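You operate a simulated robot arm through the tools that you are given. There is no shell and no other tool. Be economical: measure what you need, move in short steps, check, and stop when the job is done.

You run a simulated robot arm. Do the job below in one go: nothing can be reset, and whatever is moved stays where it is left.

TASK
Check the field monitor on RAMP, then on FIELD, then switch both units off.
Fine: wait for LOCKED on each pattern; pattern box and monitor end off.

The check looks at the end state, three seconds after you hand in, the way a careful person would. Anything else that was tipped, shoved, dropped, spilled or broken makes it a failure.

THE ROBOT
A 6-joint arm with a two-finger parallel gripper, fixed in place. Base frame: the origin is at the foot of the arm, x ahead of it, y to its left, z up. Readings come in mm, degrees, newtons and seconds.
With the tool pointing down near the work surface it reaches from about 200 to 640 mm from the base axis. Its first joint turns from -66.0 to 66.0 degrees. Payload 2.7 kg.
The tool frame sits at the grasp point between the pads (the TCP): z along the fingers, y along the line on which they close. The tips reach 23 mm beyond it. The gripper opens to 94 mm. The fingers are 38 mm wide and 10 mm thick; the gripper's body (54 by 96 mm) begins 39 mm behind the TCP.
Orientation is that of the tool frame in the base frame, as a unit quaternion [x, y, z, w]. With the fingers straight down and closing along the base's y, the tool's x points along the base's -x, its y along +y and its z along -z.

THE INTERFACE
- The arm moves only by the tool nudge_tool. Its argument "commands" is a list of rows, each a list of 7 numbers: the opening, from 0 (shut) to 1 (fully open), then the shift along the tool's x, y, z in mm, then the turn, a rotation vector about the tool's x, y, z in degrees. In form: [[gripper, tx, ty, tz, ax, ay, az], ...]. A call has 1 to 8 rows; each row shifts and turns the commanded pose from where the row before left it, along the tool's axes as they then stand. Rows are played at 5 a second. More than 50 mm and 8.6 degrees between two rows, or a gripper value outside its range, and nothing of the call is played. A pose out of reach is approached as far as the arm can. The call stops where the force on the tool passes 50 N (or 10 N more than at its start, if that is more) or the arm is blocked; 0.2 s more then pass. Each finger travels about 45 mm/s and halts on what it meets, pressing with about 28 N; the grip force reading is that of the motor and also rises with nothing between the fingers. The clock runs only during rows and for 0.2 s after the last one: add rows that do not move to give the fingers time. The reply holds the time, the measured pose of the TCP, the force on the tool along the base axes, the opening and the grip force, in the units named above and with some noise, with the torque about the TCP (base axes, N m) and any sound that the robot's microphone picked up.
- Cameras (640 x 400 px; columns grow to the right, rows downward): "scene" is fixed at [75.4, -422.5, 1410.1]; the picture's right is [0.86, -0.51, 0.00], its down [-0.29, -0.48, -0.83] and it looks along [0.42, 0.71, -0.56] (base axes); focal length 372 px, centre (320, 200). "wrist" rides on the gripper at [86, 16, -74] in the tool frame; the picture's right is [-0.18, 0.98, 0.00], its down [-0.58, -0.11, -0.81] and it looks along [-0.79, -0.15, 0.59] (tool axes); focal length 243 px, centre (320, 200). There is no depth. A picture from a camera that has moved, and an enlarged one, comes with that camera's place and axes in the base frame and with its lens. The place of the scene camera against the robot may be out by one fixed shift of up to 12 mm in any direction.
- get_image(camera): a new picture of that camera. It takes no simulated time.
- zoom(camera, box): a new picture of the part [left, top, right, bottom] of that camera's present view, enlarged. It takes no simulated time.
- job_done(): hands the job in; it is judged then, once.

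Work in short steps. Places have to be worked out from the pictures, the camera data and where the tool is seen: move nearer, look again, correct. Check each grasp and each placing, and mend what went wrong. You have 120 turns and 64 pictures in all, those below and enlarged ones among them. Open the gripper and draw the arm clear of the work before you hand the job in, unless the task says otherwise; then end with one line.

The tools are called as name(argument=value, ...) on one line, values as JSON. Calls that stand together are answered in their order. nudge_tool: Moves the arm, as the interface text tells. Its arguments: {"type":"object","properties":{"commands":{"type":"array","items":{"type":"array","items":{"type":"number"}}}},"required":["commands"]} The other tools are called the same way: get_image (camera) takes a picture; zoom (camera, box) takes an enlarged picture of a part of a camera's view; job_done () hands the job in.

At the start:

```text
t: 0.0
tcp_pos: [448.5, 11.3, 1066.1]
tcp_rot: [0.0, 1.0, 0.0, 0.001]
force: [-0.1, -0.1, -1.0]
torque: [-0.03, 0.0, 0.01]
gripper_width: 93.8
gripper_force: 0.1
```

scene: 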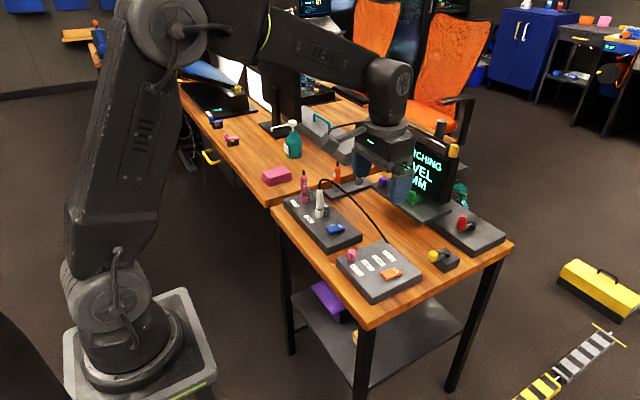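
wrist: 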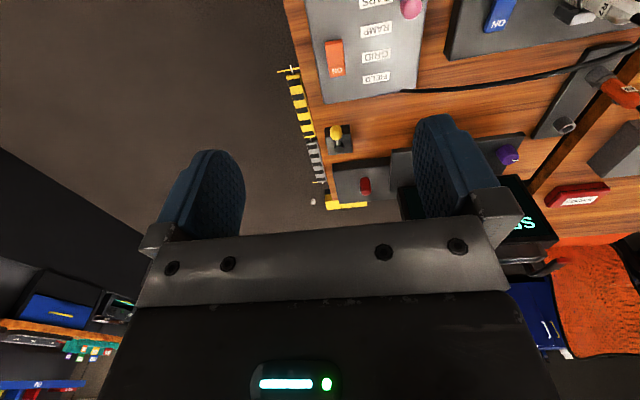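

I'll look closer at the worktop and the devices first.

zoom(camera="scene", box=[260, 140, 400, 310])

zoom(camera="scene", box=[370, 110, 520, 290])

zoom(camera="wrist", box=[290, 0, 640, 210])

```text
2.35 times, centred on (330, 225) of scene
camera zoom: at [75.4, -422.5, 1410.1], right [0.86, -0.51, 0.0], down [-0.29, -0.48, -0.83], along [0.42, 0.71, -0.56], focal length 874 px, centre (296, 141)
```

zoom: 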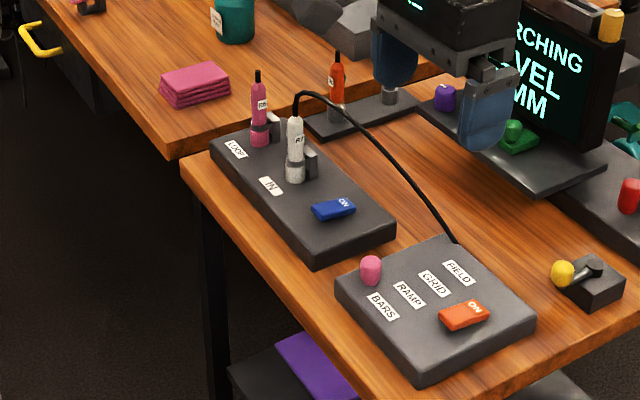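

```text
2.22 times, centred on (445, 200) of scene
camera zoom: at [75.4, -422.5, 1410.1], right [0.86, -0.51, 0.0], down [-0.29, -0.48, -0.83], along [0.42, 0.71, -0.56], focal length 826 px, centre (42, 200)
```

zoom: 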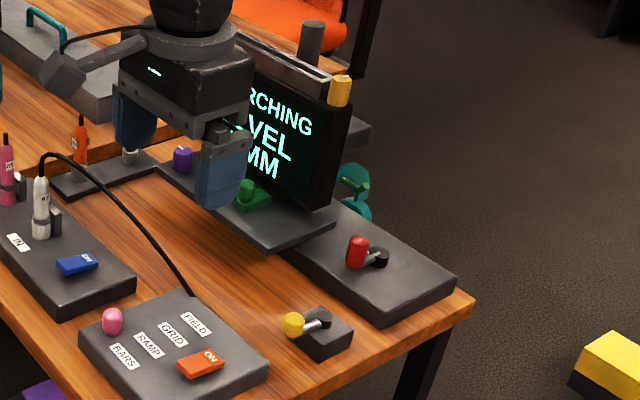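

```text
1.83 times, centred on (465, 105) of wrist
camera zoom: at [362.2, 26.4, 1141.0], right [0.18, 0.98, 0.0], down [0.58, -0.11, 0.81], along [0.79, -0.15, -0.59], focal length 444 px, centre (55, 374)
```

zoom: 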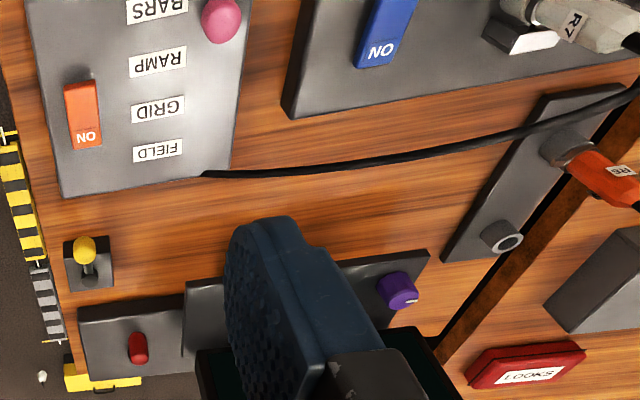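

The monitor is partly hidden by the gripper. I'll draw the arm back toward its base to look at the screen and its controls.

nudge_tool(commands=[[0.3, 40, 0, -10, 0, 0, 0], [0.3, 40, 0, -10, 0, 0, 0], [0.3, 40, 0, -10, 0, 0, 0], [0.3, 40, 0, -10, 0, 0, 0]])

zoom(camera="scene", box=[370, 110, 520, 290])

get_image(camera="wrist")

```text
t: 1.0
tcp_pos: [287.0, 12.2, 1105.1]
tcp_rot: [0.0, 1.0, 0.0, 0.0]
force: [-0.6, -0.1, 0.0]
torque: [0.01, 0.03, -0.01]
gripper_width: 28.0
gripper_force: 0.1
```

```text
2.22 times, centred on (445, 200) of scene
camera zoom: at [75.4, -422.5, 1410.1], right [0.86, -0.51, 0.0], down [-0.29, -0.48, -0.83], along [0.42, 0.71, -0.56], focal length 826 px, centre (42, 200)
```

zoom: 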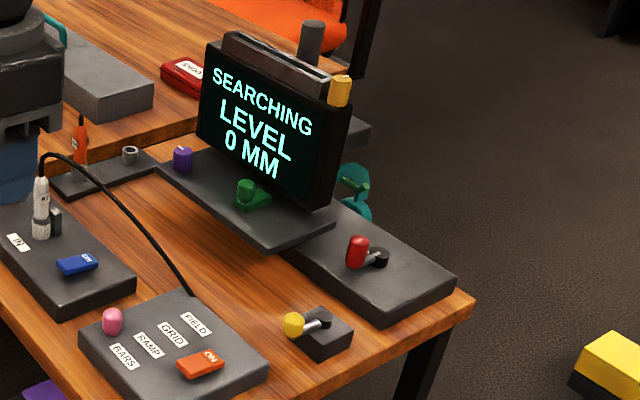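

```text
57 pictures are left
camera wrist: at [200.6, 28.5, 1181.1], right [0.18, 0.98, 0.0], down [0.58, -0.11, 0.81], along [0.79, -0.15, -0.59], focal length 243 px, centre (320, 200)
```

wrist: 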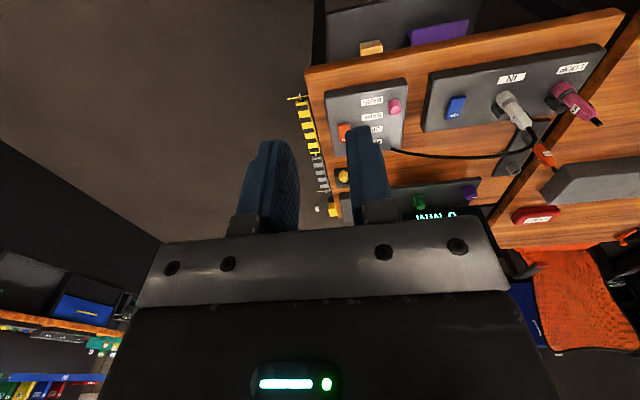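

Screen reads SEARCHING / LEVEL 0 MM. I'll zoom on the pattern box, the IN/LOOP box and the plugs for details.

zoom(camera="scene", box=[330, 230, 430, 310])

zoom(camera="scene", box=[275, 160, 365, 260])

zoom(camera="scene", box=[400, 110, 500, 190])

zoom(camera="scene", box=[425, 190, 495, 280])

zoom(camera="wrist", box=[310, 50, 490, 240])

```text
5.00 times, centred on (380, 270) of scene
camera zoom: at [75.4, -422.5, 1410.1], right [0.86, -0.51, 0.0], down [-0.29, -0.48, -0.83], along [0.42, 0.71, -0.56], focal length 1858 px, centre (20, -150)
```

zoom: 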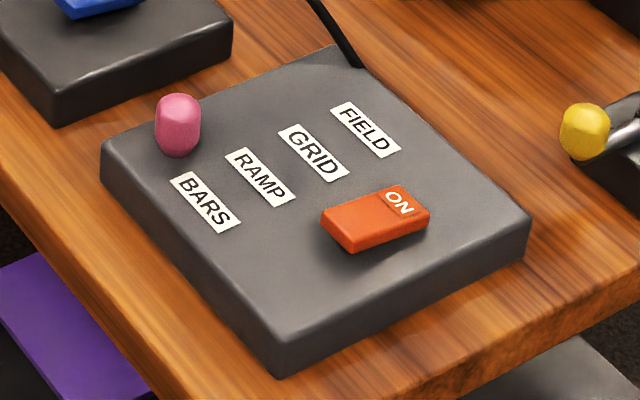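

```text
4.00 times, centred on (320, 210) of scene
camera zoom: at [75.4, -422.5, 1410.1], right [0.86, -0.51, 0.0], down [-0.29, -0.48, -0.83], along [0.42, 0.71, -0.56], focal length 1486 px, centre (320, 160)
```

zoom: 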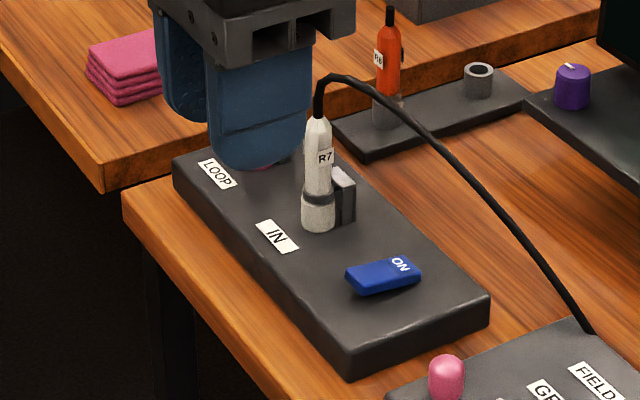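

```text
5.00 times, centred on (450, 150) of scene
camera zoom: at [75.4, -422.5, 1410.1], right [0.86, -0.51, 0.0], down [-0.29, -0.48, -0.83], along [0.42, 0.71, -0.56], focal length 1858 px, centre (-330, 450)
```

zoom: 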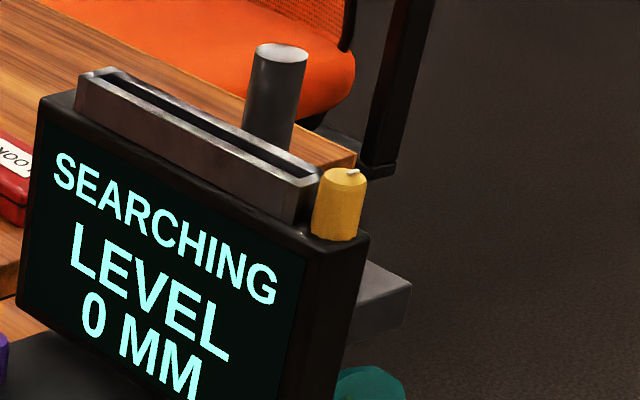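

```text
4.44 times, centred on (460, 235) of scene
camera zoom: at [75.4, -422.5, 1410.1], right [0.86, -0.51, 0.0], down [-0.29, -0.48, -0.83], along [0.42, 0.71, -0.56], focal length 1651 px, centre (-302, 44)
```

zoom: 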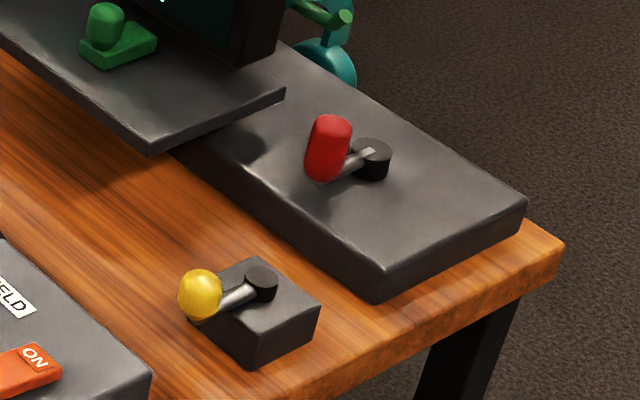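

```text
2.11 times, centred on (400, 145) of wrist
camera zoom: at [200.6, 28.5, 1181.1], right [0.18, 0.98, 0.0], down [0.58, -0.11, 0.81], along [0.79, -0.15, -0.59], focal length 511 px, centre (152, 316)
```

zoom: 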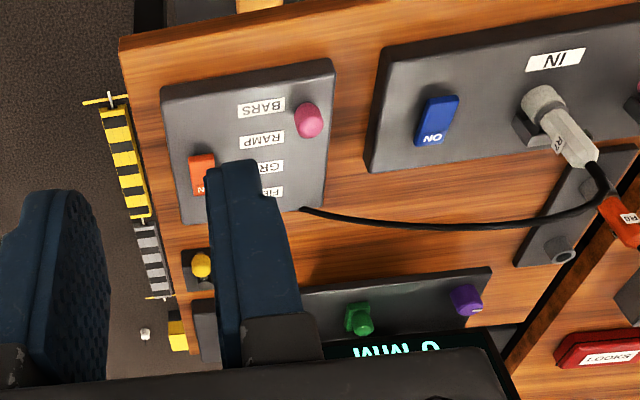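

Knob triangulates to about (476,114,782), with the label row running along base x at 31.5 mm pitch (BARS≈467 … FIELD≈562) and the box top near z=770. I'll move above the knob and look.

nudge_tool(commands=[[0.5, -31.5, 17, 34, 0, 0, 0], [0.5, -31.5, 17, 34, 0, 0, 0], [0.5, -31.5, 17, 34, 0, 0, 0], [0.5, -31.5, 17, 34, 0, 0, 0], [0.5, -31.5, 17, 34, 0, 0, 0], [0.5, -31.5, 17, 34, 0, 0, 0], [0.5, 0, 0, 0, 0, 0, 0]])

get_image(camera="wrist")

get_image(camera="scene")

```text
t: 2.6
tcp_pos: [475.9, 115.4, 903.4]
tcp_rot: [-0.001, 1.0, 0.0, 0.0]
force: [0.1, 0.1, 0.0]
torque: [-0.02, -0.02, 0.02]
gripper_width: 47.0
gripper_force: 0.0
```

```text
51 pictures are left
camera wrist: at [391.0, 130.6, 978.0], right [0.18, 0.98, 0.0], down [0.58, -0.11, 0.81], along [0.79, -0.15, -0.59], focal length 243 px, centre (320, 200)
```

wrist: 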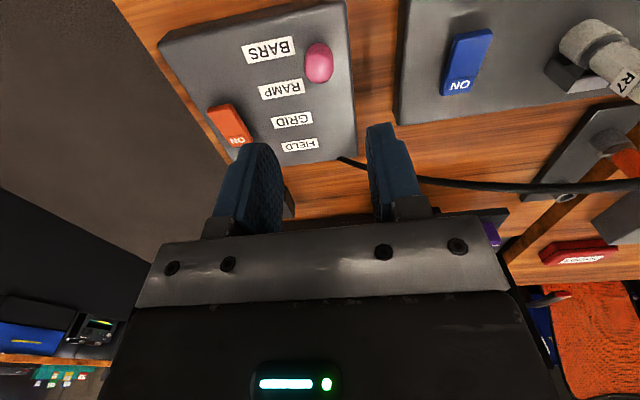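

```text
50 pictures are left
```

scene: 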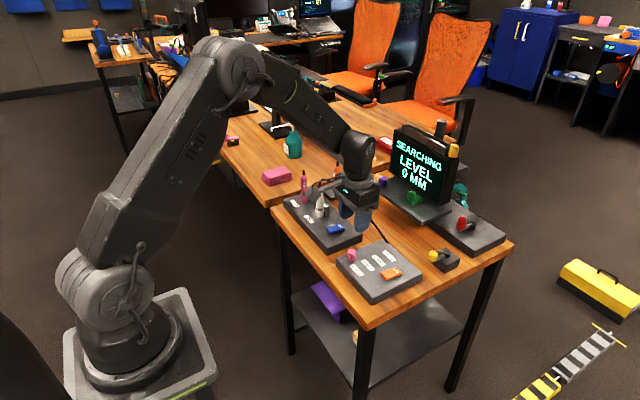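

Knob confirmed at about (477,113), slightly off the BARS label. I'll take an enlarged look at the knob and its base before gripping.

zoom(camera="wrist", box=[230, 0, 390, 170])

```text
2.35 times, centred on (310, 85) of wrist
camera zoom: at [391.0, 130.6, 978.0], right [0.18, 0.98, 0.0], down [0.58, -0.11, 0.81], along [0.79, -0.15, -0.59], focal length 571 px, centre (344, 471)
```

zoom: 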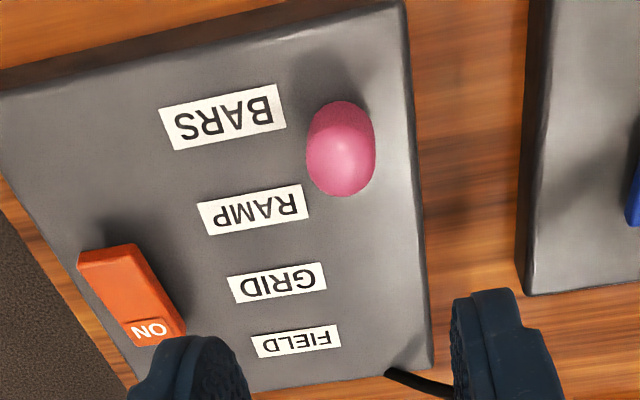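

Now lower around the knob (tips to z≈777) with the fingers either side of it.

nudge_tool(commands=[[0.5, -1, -1.5, 35, 0, 0, 0], [0.5, 0, 0, 35, 0, 0, 0], [0.5, 0, 0, 20, 0, 0, 0], [0.5, 0, 0, 11, 0, 0, 0], [0.5, 0, 0, 0, 0, 0, 0]])

zoom(camera="scene", box=[320, 200, 440, 300])

```text
t: 3.8
tcp_pos: [478.8, 109.6, 801.5]
tcp_rot: [0.001, 1.0, 0.001, 0.0]
force: [-0.5, 0.9, 1.1]
torque: [-0.03, 0.0, -0.01]
gripper_width: 47.0
gripper_force: 0.1
```

```text
4.00 times, centred on (380, 250) of scene
camera zoom: at [75.4, -422.5, 1410.1], right [0.86, -0.51, 0.0], down [-0.29, -0.48, -0.83], along [0.42, 0.71, -0.56], focal length 1486 px, centre (80, 0)
```

zoom: 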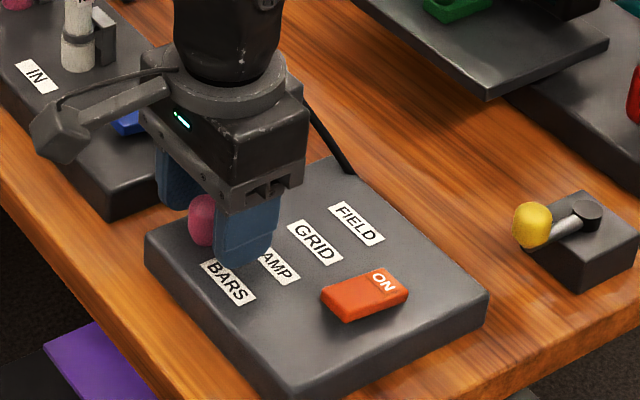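

The knob sits between the fingers. I close on it gently.

nudge_tool(commands=[[0.35, 0, 2, 0, 0, 0, 0], [0.25, 0, 0, 0, 0, 0, 0], [0.15, 0, 0, 0, 0, 0, 0], [0.1, 0, 0, 0, 0, 0, 0], [0.1, 0, 0, 0, 0, 0, 0]])

```text
t: 5.0
tcp_pos: [478.8, 114.9, 800.5]
tcp_rot: [-0.001, 1.0, 0.001, 0.001]
force: [0.3, 21.7, -3.1]
torque: [-0.27, -0.01, -0.02]
gripper_width: 20.9
gripper_force: 45.0
```

Gripped (20.9 mm wide), with a side load of +22 N meaning the knob is a little further to +y. I shift to relieve it.

nudge_tool(commands=[[0.1, 0, 2, 0, 0, 0, 0], [0.1, 0, 0, 0, 0, 0, 0]])

zoom(camera="scene", box=[320, 120, 480, 300])

```text
t: 5.6
tcp_pos: [478.3, 115.3, 801.6]
tcp_rot: [0.001, 1.0, 0.0, 0.0]
force: [0.4, 5.7, 3.3]
torque: [0.54, -0.2, -0.02]
gripper_width: 20.6
gripper_force: 45.1
```

```text
2.22 times, centred on (400, 210) of scene
camera zoom: at [75.3, -422.4, 1410.2], right [0.86, -0.51, 0.0], down [-0.29, -0.48, -0.83], along [0.42, 0.71, -0.56], focal length 826 px, centre (142, 178)
```

zoom: 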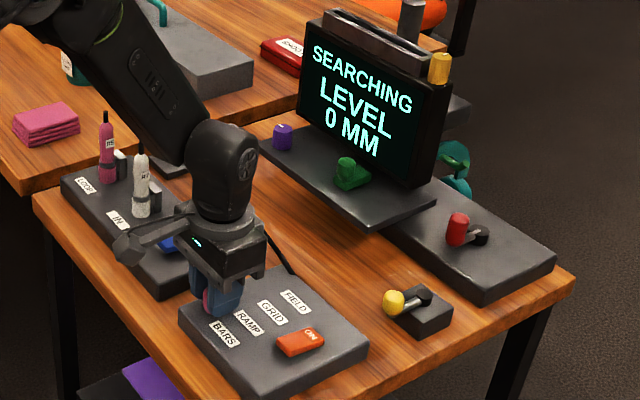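

Side load relieved. Now slide toward RAMP (+x) in small steps, watching the x force.

nudge_tool(commands=[[0.1, -4, 0, 0, 0, 0, 0], [0.1, -4, 0, 0, 0, 0, 0], [0.1, 0, 0, 0, 0, 0, 0]])

```text
t: 6.4
tcp_pos: [485.7, 114.2, 800.8]
tcp_rot: [0.0, 1.0, 0.0, 0.0]
force: [-0.9, -5.6, 6.2]
torque: [0.42, -0.06, -0.01]
gripper_width: 20.8
gripper_force: 45.1
```

It moves with almost no resistance. I go on to x≈498 and check the picture.

nudge_tool(commands=[[0.1, -4, 0, 0, 0, 0, 0], [0.1, -4, 0, 0, 0, 0, 0], [0.1, -4, 0, 0, 0, 0, 0], [0.1, 0, 0, 0, 0, 0, 0]])

zoom(camera="scene", box=[320, 120, 480, 300])

```text
t: 7.4
tcp_pos: [498.0, 115.2, 801.3]
tcp_rot: [0.001, 1.0, 0.0, -0.001]
force: [0.4, -19.6, 10.8]
torque: [0.29, 0.04, 0.04]
gripper_width: 20.8
gripper_force: 45.2
```

```text
2.22 times, centred on (400, 210) of scene
camera zoom: at [75.2, -422.9, 1410.0], right [0.86, -0.51, 0.0], down [-0.29, -0.48, -0.83], along [0.42, 0.71, -0.56], focal length 826 px, centre (142, 178)
```

zoom: 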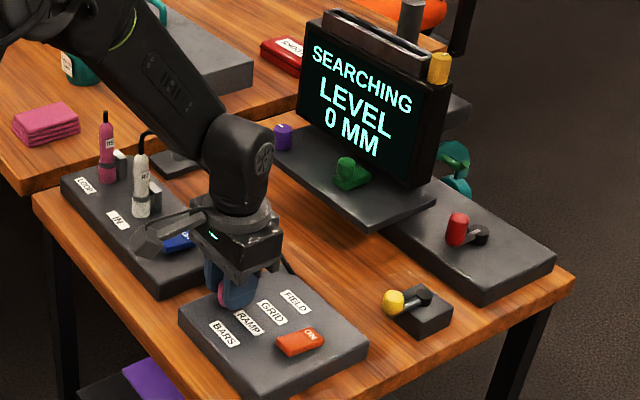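

The knob appears to have moved, with a sideways load built up (−20 N), so the track is slightly skewed. I'll relieve it, open the fingers and see where the knob stands.

nudge_tool(commands=[[0.1, 0, -2, 0, 0, 0, 0], [0.1, 0, 0, 0, 0, 0, 0]])

nudge_tool(commands=[[0.3, 0, 0, 0, 0, 0, 0], [0.5, 0, 0, 0, 0, 0, 0], [0.5, 0, 0, -20, 0, 0, 0], [0.5, 20, 0, -40, 0, 0, 0], [0.5, 20, 0, -40, 0, 0, 0], [0.5, 0, 0, 0, 0, 0, 0]])

zoom(camera="wrist", box=[210, 0, 400, 150])

zoom(camera="scene", box=[320, 120, 480, 300])

```text
t: 8.0
tcp_pos: [498.6, 114.5, 800.5]
tcp_rot: [-0.001, 1.0, 0.0, -0.001]
force: [-0.1, -3.1, 7.4]
torque: [-0.52, 0.19, 0.0]
gripper_width: 20.6
gripper_force: 45.2
```

```text
t: 9.4
tcp_pos: [455.6, 114.5, 898.9]
tcp_rot: [0.0, 1.0, 0.0, 0.0]
force: [0.2, 0.1, -0.2]
torque: [0.0, 0.0, 0.02]
gripper_width: 46.9
gripper_force: 0.0
```

```text
2.67 times, centred on (305, 75) of wrist
camera zoom: at [369.9, 129.1, 975.0], right [0.18, 0.98, 0.0], down [0.58, -0.11, 0.81], along [0.79, -0.15, -0.59], focal length 647 px, centre (360, 533)
```

zoom: 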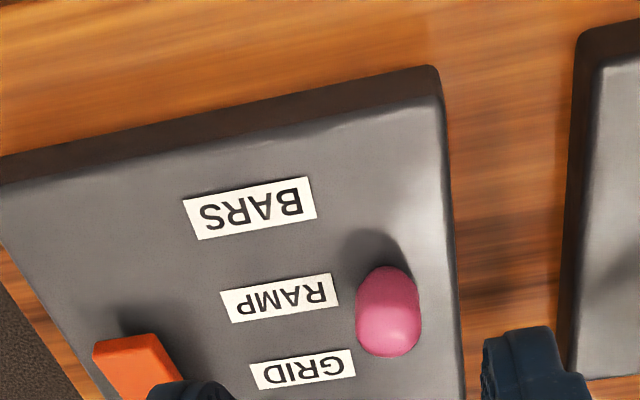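

```text
2.22 times, centred on (400, 210) of scene
camera zoom: at [75.4, -422.5, 1410.1], right [0.86, -0.51, 0.0], down [-0.29, -0.48, -0.83], along [0.42, 0.71, -0.56], focal length 826 px, centre (142, 178)
```

zoom: 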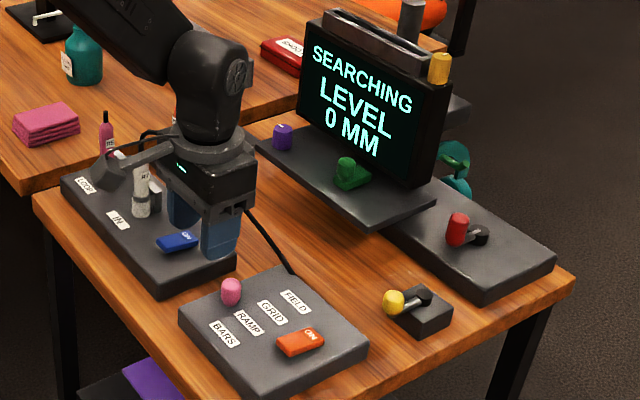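

The knob now stands beside RAMP. I'll wait a few seconds and watch the screen.

nudge_tool(commands=[[0.5, 0, 0, 0, 0, 0, 0], [0.5, 0, 0, 0, 0, 0, 0], [0.5, 0, 0, 0, 0, 0, 0], [0.5, 0, 0, 0, 0, 0, 0], [0.5, 0, 0, 0, 0, 0, 0], [0.5, 0, 0, 0, 0, 0, 0], [0.5, 0, 0, 0, 0, 0, 0], [0.5, 0, 0, 0, 0, 0, 0]])

nudge_tool(commands=[[0.5, 0, 0, 0, 0, 0, 0], [0.5, 0, 0, 0, 0, 0, 0], [0.5, 0, 0, 0, 0, 0, 0], [0.5, 0, 0, 0, 0, 0, 0], [0.5, 0, 0, 0, 0, 0, 0], [0.5, 0, 0, 0, 0, 0, 0], [0.5, 0, 0, 0, 0, 0, 0], [0.5, 0, 0, 0, 0, 0, 0]])

zoom(camera="scene", box=[320, 120, 480, 300])

```text
t: 11.2
tcp_pos: [455.8, 114.1, 899.1]
tcp_rot: [0.0, 1.0, 0.0, 0.0]
force: [0.8, 0.4, -0.4]
torque: [-0.03, -0.01, 0.05]
gripper_width: 46.9
gripper_force: 0.0
```

```text
t: 13.0
tcp_pos: [455.2, 113.6, 899.7]
tcp_rot: [0.0, 1.0, 0.0, 0.0]
force: [-0.4, -0.5, 0.1]
torque: [0.02, 0.01, -0.06]
gripper_width: 46.8
gripper_force: 0.1
```

```text
2.22 times, centred on (400, 210) of scene
camera zoom: at [75.4, -422.5, 1410.1], right [0.86, -0.51, 0.0], down [-0.29, -0.48, -0.83], along [0.42, 0.71, -0.56], focal length 826 px, centre (142, 178)
```

zoom: 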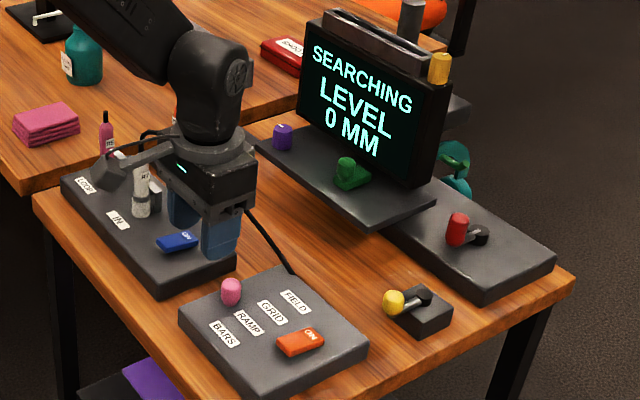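

No lock yet. Knob geometry (now ≈502; detent centre matches the label row) suggests RAMP is set properly, so I'll study the plugs and the monitor's controls at high zoom.

zoom(camera="scene", box=[372, 165, 432, 215])

zoom(camera="wrist", box=[380, 0, 640, 200])

zoom(camera="scene", box=[340, 240, 430, 310])

```text
8.00 times, centred on (402, 190) of scene
camera zoom: at [75.4, -422.5, 1410.1], right [0.86, -0.51, 0.0], down [-0.29, -0.48, -0.83], along [0.42, 0.71, -0.56], focal length 2972 px, centre (-336, 280)
```

zoom: 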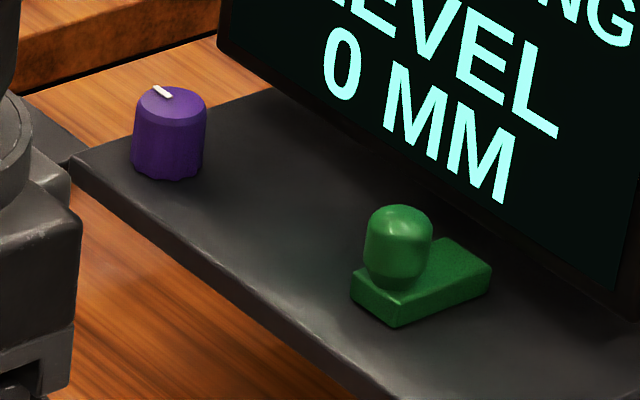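

```text
2.00 times, centred on (510, 100) of wrist
camera zoom: at [370.3, 129.1, 974.7], right [0.18, 0.98, 0.0], down [0.58, -0.11, 0.81], along [0.79, -0.15, -0.59], focal length 485 px, centre (-60, 400)
```

zoom: 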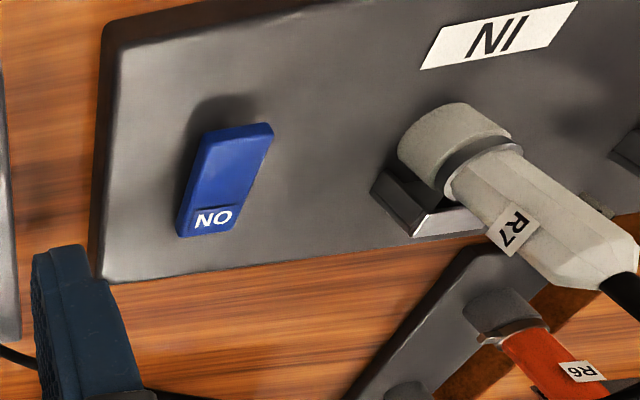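

```text
5.71 times, centred on (385, 275) of scene
camera zoom: at [75.4, -422.5, 1410.1], right [0.86, -0.51, 0.0], down [-0.29, -0.48, -0.83], along [0.42, 0.71, -0.56], focal length 2123 px, centre (-51, -229)
```

zoom: 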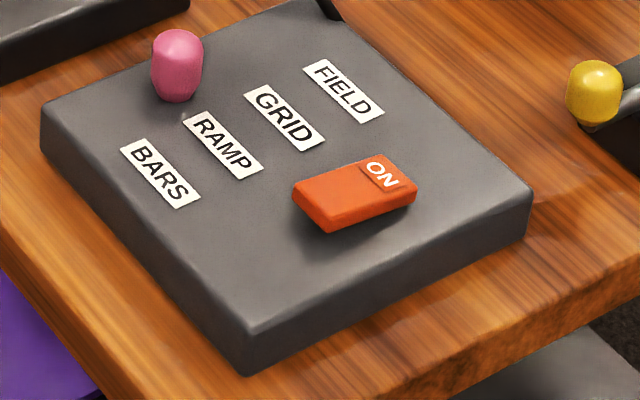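

Knob aligns with the RAMP label. To see the remaining plug label and the whole bench, I'll raise the arm back to its start position.

nudge_tool(commands=[[0.5, 2, 0, -45, 0, 0, 0], [0.8, 2, -26, -40, 0, 0, 0], [1, 2, -26, -40, 0, 0, 0], [1, 2, -26, -40, 0, 0, 0], [1, 0, -26, 0, 0, 0, 0]])

zoom(camera="scene", box=[280, 150, 345, 230])

zoom(camera="scene", box=[370, 110, 520, 290])

```text
t: 14.2
tcp_pos: [450.6, 10.3, 1064.7]
tcp_rot: [0.0, 1.0, -0.001, 0.0]
force: [-0.8, -0.8, 0.7]
torque: [-0.04, 0.0, 0.01]
gripper_width: 94.1
gripper_force: 0.0
```

```text
5.00 times, centred on (312, 190) of scene
camera zoom: at [75.4, -422.4, 1410.1], right [0.86, -0.51, 0.0], down [-0.29, -0.48, -0.83], along [0.42, 0.71, -0.56], focal length 1858 px, centre (358, 250)
```

zoom: 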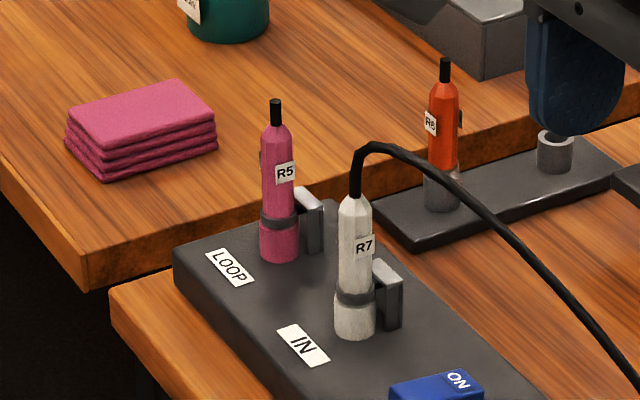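

```text
2.22 times, centred on (445, 200) of scene
camera zoom: at [75.4, -422.4, 1410.1], right [0.86, -0.51, 0.0], down [-0.29, -0.48, -0.83], along [0.42, 0.71, -0.56], focal length 826 px, centre (42, 200)
```

zoom: 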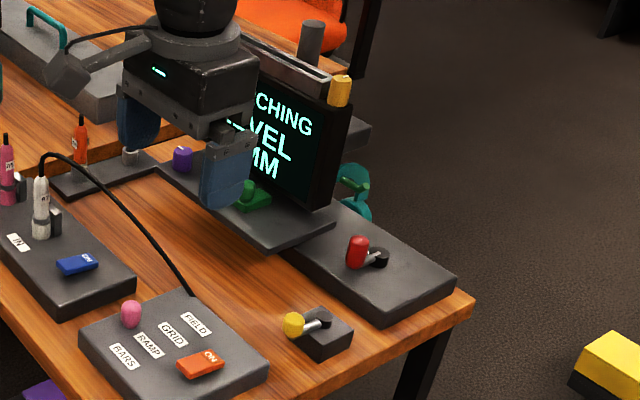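

All plugs look seated (R7 in IN, R5 in LOOP). Before touching anything else, I'll give it more time to lock.

nudge_tool(commands=[[1, 40, 0, -10, 0, 0, 0], [1, 40, 0, -10, 0, 0, 0], [1, 40, 0, -10, 0, 0, 0], [1, 0, 0, 0, 0, 0, 0], [1, 0, 0, 0, 0, 0, 0], [1, 0, 0, 0, 0, 0, 0], [1, 0, 0, 0, 0, 0, 0], [1, 0, 0, 0, 0, 0, 0]])

nudge_tool(commands=[[1, 0, 0, 0, 0, 0, 0], [1, 0, 0, 0, 0, 0, 0], [1, 0, 0, 0, 0, 0, 0], [1, 0, 0, 0, 0, 0, 0], [1, 0, 0, 0, 0, 0, 0], [1, 0, 0, 0, 0, 0, 0], [1, 0, 0, 0, 0, 0, 0], [1, 0, 0, 0, 0, 0, 0]])

nudge_tool(commands=[[1, 0, 0, 0, 0, 0, 0], [1, 0, 0, 0, 0, 0, 0], [1, 0, 0, 0, 0, 0, 0], [1, 0, 0, 0, 0, 0, 0], [1, 0, 0, 0, 0, 0, 0], [1, 0, 0, 0, 0, 0, 0], [1, 0, 0, 0, 0, 0, 0], [1, 0, 0, 0, 0, 0, 0]])

zoom(camera="scene", box=[370, 110, 520, 290])

```text
t: 16.0
tcp_pos: [332.8, 8.6, 1093.5]
tcp_rot: [0.0, 1.0, 0.0, -0.001]
force: [-0.5, 0.2, 0.0]
torque: [0.01, 0.02, 0.0]
gripper_width: 93.8
gripper_force: 0.1
```

```text
t: 17.8
tcp_pos: [330.7, 7.9, 1094.0]
tcp_rot: [0.0, 1.0, -0.001, 0.0]
force: [-0.1, -0.6, -0.7]
torque: [0.04, 0.02, -0.01]
gripper_width: 93.9
gripper_force: 0.0
```

```text
t: 19.6
tcp_pos: [332.0, 10.2, 1093.6]
tcp_rot: [0.0, 1.0, 0.0, -0.001]
force: [-0.4, -0.2, -0.7]
torque: [-0.03, -0.02, -0.03]
gripper_width: 94.1
gripper_force: 0.1
```

```text
2.22 times, centred on (445, 200) of scene
camera zoom: at [75.4, -422.5, 1410.1], right [0.86, -0.51, 0.0], down [-0.29, -0.48, -0.83], along [0.42, 0.71, -0.56], focal length 826 px, centre (42, 200)
```

zoom: 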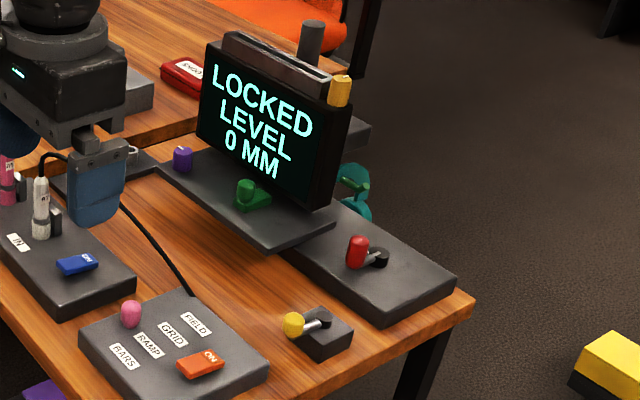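

LOCKED on RAMP — it just needed time. Now back to the knob at (502,114) to slide it to FIELD.

nudge_tool(commands=[[0.8, -24.3, 15, 30.4, 0, 0, 0], [0.5, -24.3, 15, 30.4, 0, 0, 0], [0.5, -24.3, 15, 30.4, 0, 0, 0], [0.5, -24.3, 15, 30.4, 0, 0, 0], [0.5, -24.3, 15, 30.4, 0, 0, 0], [0.5, -24.3, 15, 30.4, 0, 0, 0], [0.5, -24.3, 15, 30.4, 0, 0, 0], [0.5, 0, 0, 0, 0, 0, 0]])

```text
t: 21.4
tcp_pos: [499.9, 114.8, 882.3]
tcp_rot: [0.0, 1.0, 0.0, 0.0]
force: [0.4, 0.3, 0.4]
torque: [0.03, -0.02, 0.03]
gripper_width: 47.1
gripper_force: 0.0
```

Directly above the knob; lower and grip.

nudge_tool(commands=[[0.5, 0, 0, 35, 0, 0, 0], [0.5, 0, 0, 25, 0, 0, 0], [0.5, 0, 0, 14, 0, 0, 0], [0.5, 0, 0, 7, 0, 0, 0], [0.35, 0, 0, 0, 0, 0, 0], [0.2, 0, 0, 0, 0, 0, 0], [0.14, 0, 0, 0, 0, 0, 0], [0.14, 0, 0, 0, 0, 0, 0]])

```text
t: 23.2
tcp_pos: [499.7, 115.2, 803.1]
tcp_rot: [0.0, 1.0, 0.0, 0.0]
force: [0.0, 12.3, -2.6]
torque: [-0.36, -0.12, 0.05]
gripper_width: 20.6
gripper_force: 44.9
```

Gripped. Slide toward FIELD in steps, checking loads.

nudge_tool(commands=[[0.14, -5, 0, 0, 0, 0, 0], [0.14, -5, 0, 0, 0, 0, 0], [0.14, -5, 0, 0, 0, 0, 0], [0.14, -5, 0, 0, 0, 0, 0], [0.14, -5, 0, 0, 0, 0, 0], [0.14, 0, 0, 0, 0, 0, 0]])

```text
t: 24.6
tcp_pos: [525.6, 115.1, 802.3]
tcp_rot: [0.0, 1.0, -0.001, 0.001]
force: [0.4, 19.1, 10.5]
torque: [-0.22, 0.11, -0.01]
gripper_width: 20.9
gripper_force: 44.6
```

nudge_tool(commands=[[0.14, 0, 1.5, -1, 0, 0, 0], [0.14, -5, 0, 0, 0, 0, 0], [0.14, -5, 0, 0, 0, 0, 0], [0.14, -5, 0, 0, 0, 0, 0], [0.14, -5, 0, 0, 0, 0, 0], [0.14, -5, 0, 0, 0, 0, 0], [0.14, 0, 0, 0, 0, 0, 0]])

zoom(camera="scene", box=[340, 210, 440, 300])

```text
t: 26.2
tcp_pos: [549.6, 115.0, 802.4]
tcp_rot: [0.001, 1.0, -0.001, -0.001]
force: [-0.6, -8.5, 4.6]
torque: [0.37, 0.45, 0.05]
gripper_width: 21.0
gripper_force: 45.3
```

```text
4.44 times, centred on (390, 255) of scene
camera zoom: at [75.3, -422.7, 1410.1], right [0.86, -0.51, 0.0], down [-0.29, -0.48, -0.83], along [0.42, 0.71, -0.56], focal length 1651 px, centre (9, -44)
```

zoom: 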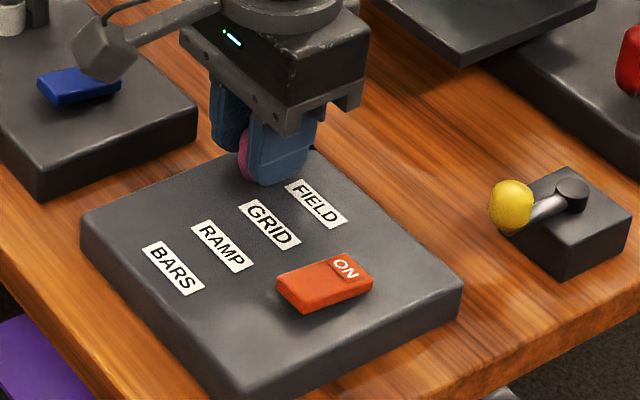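

Near FIELD. I try a few millimetres more to see whether the end stop is felt.

nudge_tool(commands=[[0.14, -3, 0, 0, 0, 0, 0], [0.14, -3, 0, 0, 0, 0, 0], [0.14, 0, 0, 0, 0, 0, 0]])

```text
t: 27.0
tcp_pos: [553.0, 116.5, 801.8]
tcp_rot: [0.001, 1.0, -0.001, -0.005]
force: [-32.8, -16.3, 14.7]
torque: [0.36, -0.02, -0.13]
gripper_width: 21.0
gripper_force: 44.8
```

End stop reached at x≈553, so it's at FIELD. I ease off, release, and back away.

nudge_tool(commands=[[0.14, 3, 0, 0, 0, 0, 0], [0.3, 0, 0, 0, 0, 0, 0], [0.5, 0, 0, 0, 0, 0, 0], [0.5, 0, 0, -30, 0, 0, 0], [0.5, 20, 0, -40, 0, 0, 0], [0.5, 25, -10, -40, 0, 0, 0], [0.5, 25, -10, -40, 0, 0, 0]])

zoom(camera="wrist", box=[220, 0, 460, 160])

zoom(camera="scene", box=[340, 120, 480, 300])

```text
t: 28.6
tcp_pos: [483.8, 97.4, 952.9]
tcp_rot: [0.0, 1.0, 0.0, 0.0]
force: [0.2, 0.9, -0.1]
torque: [0.01, 0.0, -0.01]
gripper_width: 46.9
gripper_force: 0.1
```

```text
2.50 times, centred on (340, 80) of wrist
camera zoom: at [397.7, 111.3, 1029.6], right [0.18, 0.98, 0.0], down [0.58, -0.11, 0.81], along [0.79, -0.15, -0.59], focal length 606 px, centre (270, 500)
```

zoom: 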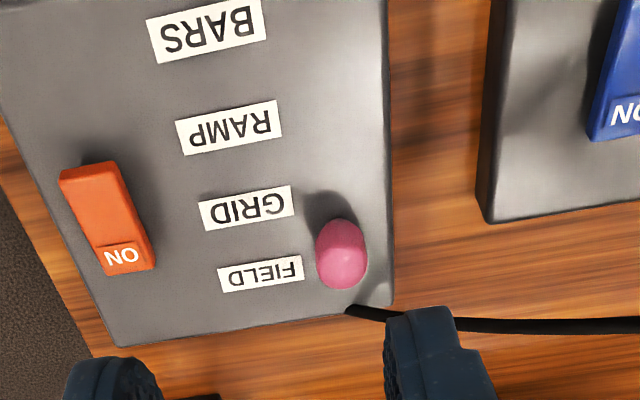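

```text
2.22 times, centred on (410, 210) of scene
camera zoom: at [75.4, -422.4, 1410.1], right [0.86, -0.51, 0.0], down [-0.29, -0.48, -0.83], along [0.42, 0.71, -0.56], focal length 826 px, centre (120, 178)
```

zoom: 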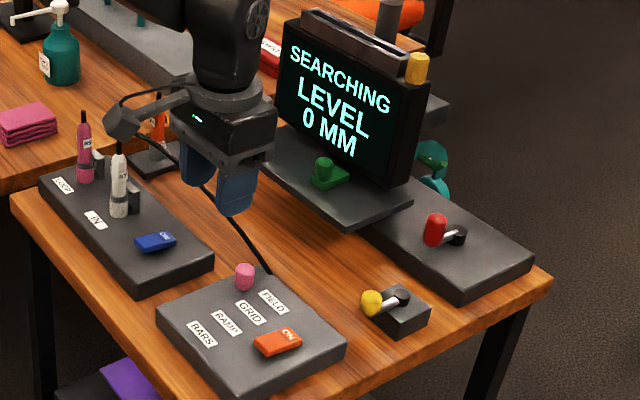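

FIELD set, screen searching again. While waiting I move over the orange rocker, whose raised (off) end triangulates to about x 502, y 18, z 783 — staying above it until LOCKED shows.

nudge_tool(commands=[[0.2, -2, -16, 20, 0, 0, 0], [0, -2, -16, 20, 0, 0, 0], [0, -2, -16, 20, 0, 0, 0], [0, -2, -16, 20, 0, 0, 0], [0, -2, -16, 20, 0, 0, 0], [0, 0, 0, 0, 0, 0, 0], [0, 0, 0, 0, 0, 0, 0], [0, 0, 0, 0, 0, 0, 0]])

nudge_tool(commands=[[0, 0, 0, 0, 0, 0, 0], [0, 0, 0, 0, 0, 0, 0], [0, 0, 0, 0, 0, 0, 0], [0, 0, 0, 0, 0, 0, 0], [0, 0, 0, 0, 0, 0, 0], [0, 0, 0, 0, 0, 0, 0], [0, 0, 0, 0, 0, 0, 0], [0, 0, 0, 0, 0, 0, 0]])

nudge_tool(commands=[[0, 0, 0, 0, 0, 0, 0], [0, 0, 0, 0, 0, 0, 0], [0, 0, 0, 0, 0, 0, 0], [0, 0, 0, 0, 0, 0, 0], [0, 0, 0, 0, 0, 0, 0], [0, 0, 0, 0, 0, 0, 0], [0, 0, 0, 0, 0, 0, 0], [0, 0, 0, 0, 0, 0, 0]])

nudge_tool(commands=[[0, 0, 0, 0, 0, 0, 0], [0, 0, 0, 0, 0, 0, 0], [0, 0, 0, 0, 0, 0, 0], [0, 0, 0, 0, 0, 0, 0], [0, 0, 0, 0, 0, 0, 0], [0, 0, 0, 0, 0, 0, 0], [0, 0, 0, 0, 0, 0, 0], [0, 0, 0, 0, 0, 0, 0]])

zoom(camera="scene", box=[340, 120, 480, 300])

```text
t: 30.4
tcp_pos: [493.2, 17.4, 854.0]
tcp_rot: [-0.001, 1.0, 0.0, 0.0]
force: [-0.6, -0.1, -0.3]
torque: [0.02, 0.01, 0.0]
gripper_width: 0.0
gripper_force: 27.7
```

```text
t: 32.2
tcp_pos: [491.1, 16.7, 854.2]
tcp_rot: [0.0, 1.0, 0.0, 0.0]
force: [-0.7, 0.2, 1.1]
torque: [0.04, -0.01, -0.01]
gripper_width: 0.3
gripper_force: 28.1
```

```text
t: 34.0
tcp_pos: [492.0, 18.0, 855.4]
tcp_rot: [0.0, 1.0, 0.0, 0.0]
force: [-0.7, -0.9, 0.0]
torque: [0.01, 0.0, -0.06]
gripper_width: 0.0
gripper_force: 27.8
```

```text
t: 35.8
tcp_pos: [491.9, 17.2, 854.9]
tcp_rot: [0.0, 1.0, -0.001, 0.0]
force: [-0.6, -0.1, 0.0]
torque: [-0.01, 0.01, -0.01]
gripper_width: 0.2
gripper_force: 28.0
```

```text
2.22 times, centred on (410, 210) of scene
camera zoom: at [75.4, -422.5, 1410.1], right [0.86, -0.51, 0.0], down [-0.29, -0.48, -0.83], along [0.42, 0.71, -0.56], focal length 826 px, centre (120, 178)
```

zoom: 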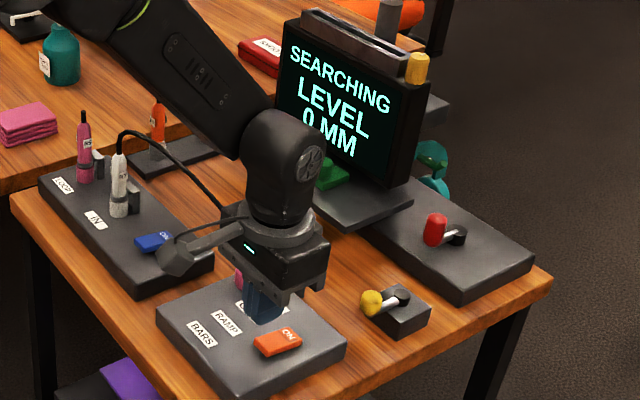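

Still searching; wait a few seconds more.

nudge_tool(commands=[[0, 0, 0, 0, 0, 0, 0], [0, 0, 0, 0, 0, 0, 0], [0, 0, 0, 0, 0, 0, 0], [0, 0, 0, 0, 0, 0, 0], [0, 0, 0, 0, 0, 0, 0], [0, 0, 0, 0, 0, 0, 0], [0, 0, 0, 0, 0, 0, 0], [0, 0, 0, 0, 0, 0, 0]])

nudge_tool(commands=[[0, 0, 0, 0, 0, 0, 0], [0, 0, 0, 0, 0, 0, 0], [0, 0, 0, 0, 0, 0, 0], [0, 0, 0, 0, 0, 0, 0], [0, 0, 0, 0, 0, 0, 0], [0, 0, 0, 0, 0, 0, 0], [0, 0, 0, 0, 0, 0, 0], [0, 0, 0, 0, 0, 0, 0]])

nudge_tool(commands=[[0, 0, 0, 0, 0, 0, 0], [0, 0, 0, 0, 0, 0, 0], [0, 0, 0, 0, 0, 0, 0], [0, 0, 0, 0, 0, 0, 0], [0, 0, 0, 0, 0, 0, 0], [0, 0, 0, 0, 0, 0, 0], [0, 0, 0, 0, 0, 0, 0], [0, 0, 0, 0, 0, 0, 0]])

zoom(camera="scene", box=[340, 120, 480, 300])

```text
t: 37.6
tcp_pos: [492.0, 17.7, 853.7]
tcp_rot: [0.0, 1.0, 0.0, 0.0]
force: [-0.3, 0.5, -0.3]
torque: [-0.01, 0.0, 0.01]
gripper_width: 0.0
gripper_force: 27.8
```

```text
t: 39.4
tcp_pos: [492.6, 17.5, 853.4]
tcp_rot: [0.0, 1.0, 0.0, 0.001]
force: [-0.4, -0.6, -0.6]
torque: [0.01, 0.0, 0.01]
gripper_width: 0.0
gripper_force: 28.4
```

```text
t: 41.2
tcp_pos: [491.3, 17.0, 853.9]
tcp_rot: [0.0, 1.0, 0.0, -0.001]
force: [-1.4, 0.4, 0.4]
torque: [-0.05, 0.01, 0.03]
gripper_width: 0.0
gripper_force: 28.1
```

```text
2.22 times, centred on (410, 210) of scene
camera zoom: at [75.4, -422.5, 1410.1], right [0.86, -0.51, 0.0], down [-0.29, -0.48, -0.83], along [0.42, 0.71, -0.56], focal length 826 px, centre (120, 178)
```

zoom: 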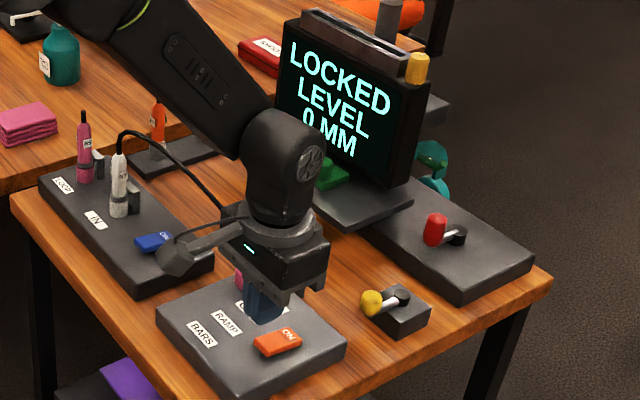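

LOCKED on FIELD. Now press the raised -x end of the orange rocker with closed fingertips, in small steps.

nudge_tool(commands=[[0, 0, 0, 25, 0, 0, 0], [0, 0, 0, 18, 0, 0, 0], [0, 0, 0, 4, 0, 0, 0], [0, 0, 0, 3, 0, 0, 0], [0, 0, 0, 0, 0, 0, 0]])

zoom(camera="scene", box=[340, 220, 440, 300])

```text
t: 42.4
tcp_pos: [493.1, 17.7, 807.1]
tcp_rot: [0.0, 1.0, 0.001, 0.001]
force: [-5.1, -0.4, 9.7]
torque: [0.0, -0.05, -0.03]
gripper_width: 0.0
gripper_force: 27.9
stopped in row 5: the force on the tool passed its limit at 53 N (the readings are from after the stop); the commanded pose is now the measured one
```

```text
5.00 times, centred on (390, 260) of scene
camera zoom: at [75.2, -422.5, 1410.1], right [0.86, -0.51, 0.0], down [-0.29, -0.48, -0.83], along [0.42, 0.71, -0.56], focal length 1858 px, centre (-30, -100)
```

zoom: 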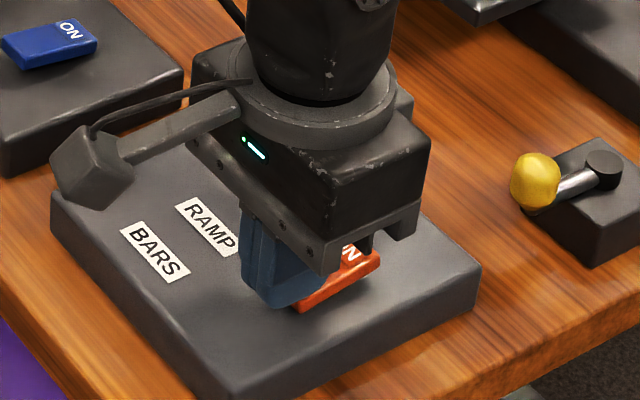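

Contact with over 50 N; I lift off and check whether the rocker flipped.

nudge_tool(commands=[[0, 0, 0, -20, 0, 0, 0], [0, 25, 0, -40, 0, 0, 0], [0, 25, 0, -40, 0, 0, 0], [0, 25, 0, -20, 0, 0, 0]])

zoom(camera="scene", box=[350, 120, 490, 300])

zoom(camera="scene", box=[360, 240, 430, 300])

```text
t: 43.4
tcp_pos: [419.2, 18.5, 924.4]
tcp_rot: [0.0, 1.0, 0.0, 0.0]
force: [0.3, -0.8, -0.3]
torque: [-0.01, -0.02, 0.01]
gripper_width: 0.3
gripper_force: 27.7
```

```text
2.22 times, centred on (420, 210) of scene
camera zoom: at [75.4, -422.5, 1410.1], right [0.86, -0.51, 0.0], down [-0.29, -0.48, -0.83], along [0.42, 0.71, -0.56], focal length 826 px, centre (98, 178)
```

zoom: 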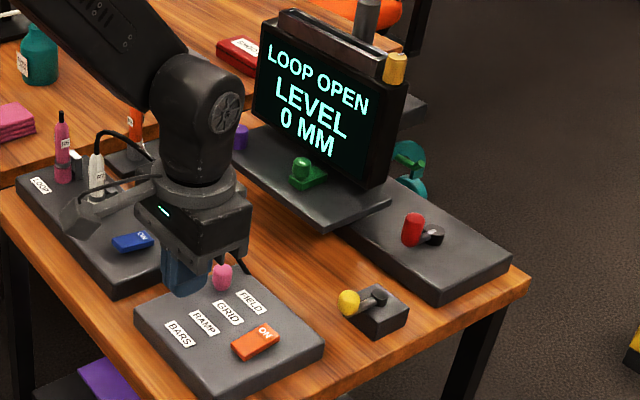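

```text
6.67 times, centred on (395, 270) of scene
camera zoom: at [75.4, -422.5, 1410.1], right [0.86, -0.51, 0.0], down [-0.29, -0.48, -0.83], along [0.42, 0.71, -0.56], focal length 2477 px, centre (-180, -267)
```

zoom: 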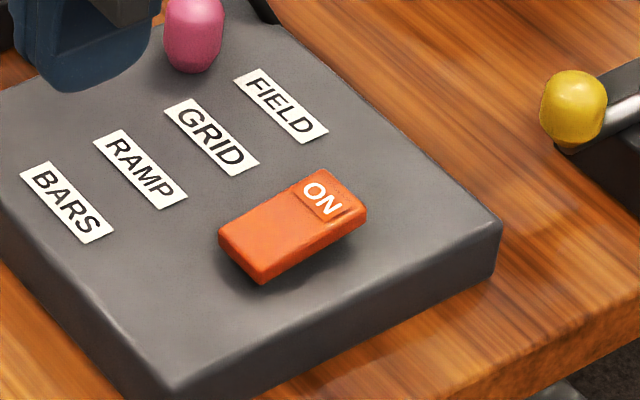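

"ON" end is now raised – pattern box is off (screen now LOOP OPEN). Next the blue rocker; I move above it, tilting the tool 17° away from the R7 plug and cable.

nudge_tool(commands=[[0, -10.6, 41, 0, 0, 0, 0], [0, -10.6, 41, 0, 0, 0, 0], [0, -10.6, 41, 0, 0, 0, 0], [0, -10.6, 41, 0, 0, 0, 0], [0, -10.6, 41, 0, 0, 0, 0], [0, 0, 0, 0, -8.5, 0, 0], [0, 0, 0, 0, -8.5, 0, 0], [0, 0, 0, 0, 0, 0, 0]])

get_image(camera="wrist")

zoom(camera="scene", box=[270, 150, 390, 270])

```text
t: 45.2
tcp_pos: [472.2, 222.2, 925.0]
tcp_rot: [0.0, 0.989, 0.149, 0.0]
force: [0.4, 0.5, -1.2]
torque: [0.01, 0.01, 0.01]
gripper_width: 0.0
gripper_force: 27.9
```

```text
28 pictures are left
camera wrist: at [385.6, 213.9, 1002.3], right [0.18, 0.94, 0.29], down [0.58, -0.34, 0.74], along [0.79, 0.03, -0.61], focal length 243 px, centre (320, 200)
```

wrist: 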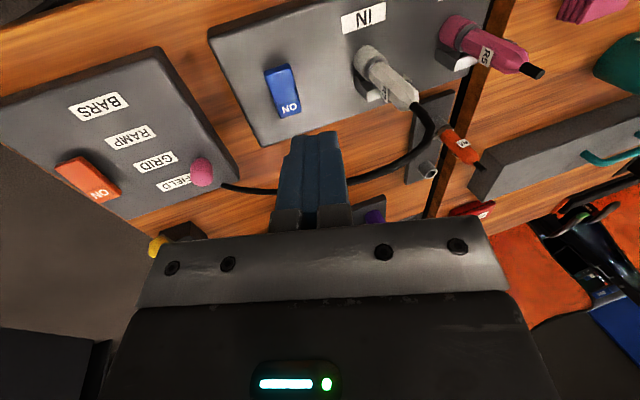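

```text
3.33 times, centred on (330, 210) of scene
camera zoom: at [75.4, -422.5, 1410.1], right [0.86, -0.51, 0.0], down [-0.29, -0.48, -0.83], along [0.42, 0.71, -0.56], focal length 1238 px, centre (287, 167)
```

zoom: 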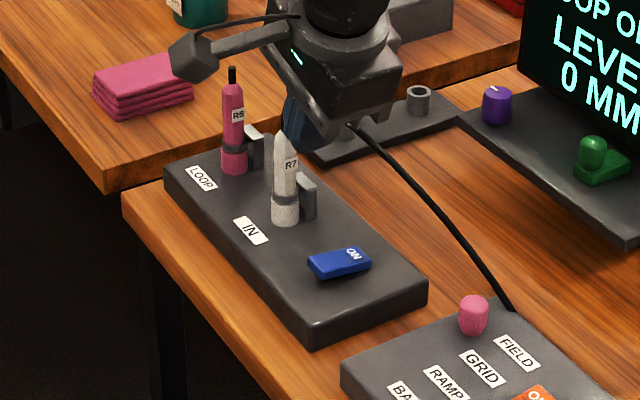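

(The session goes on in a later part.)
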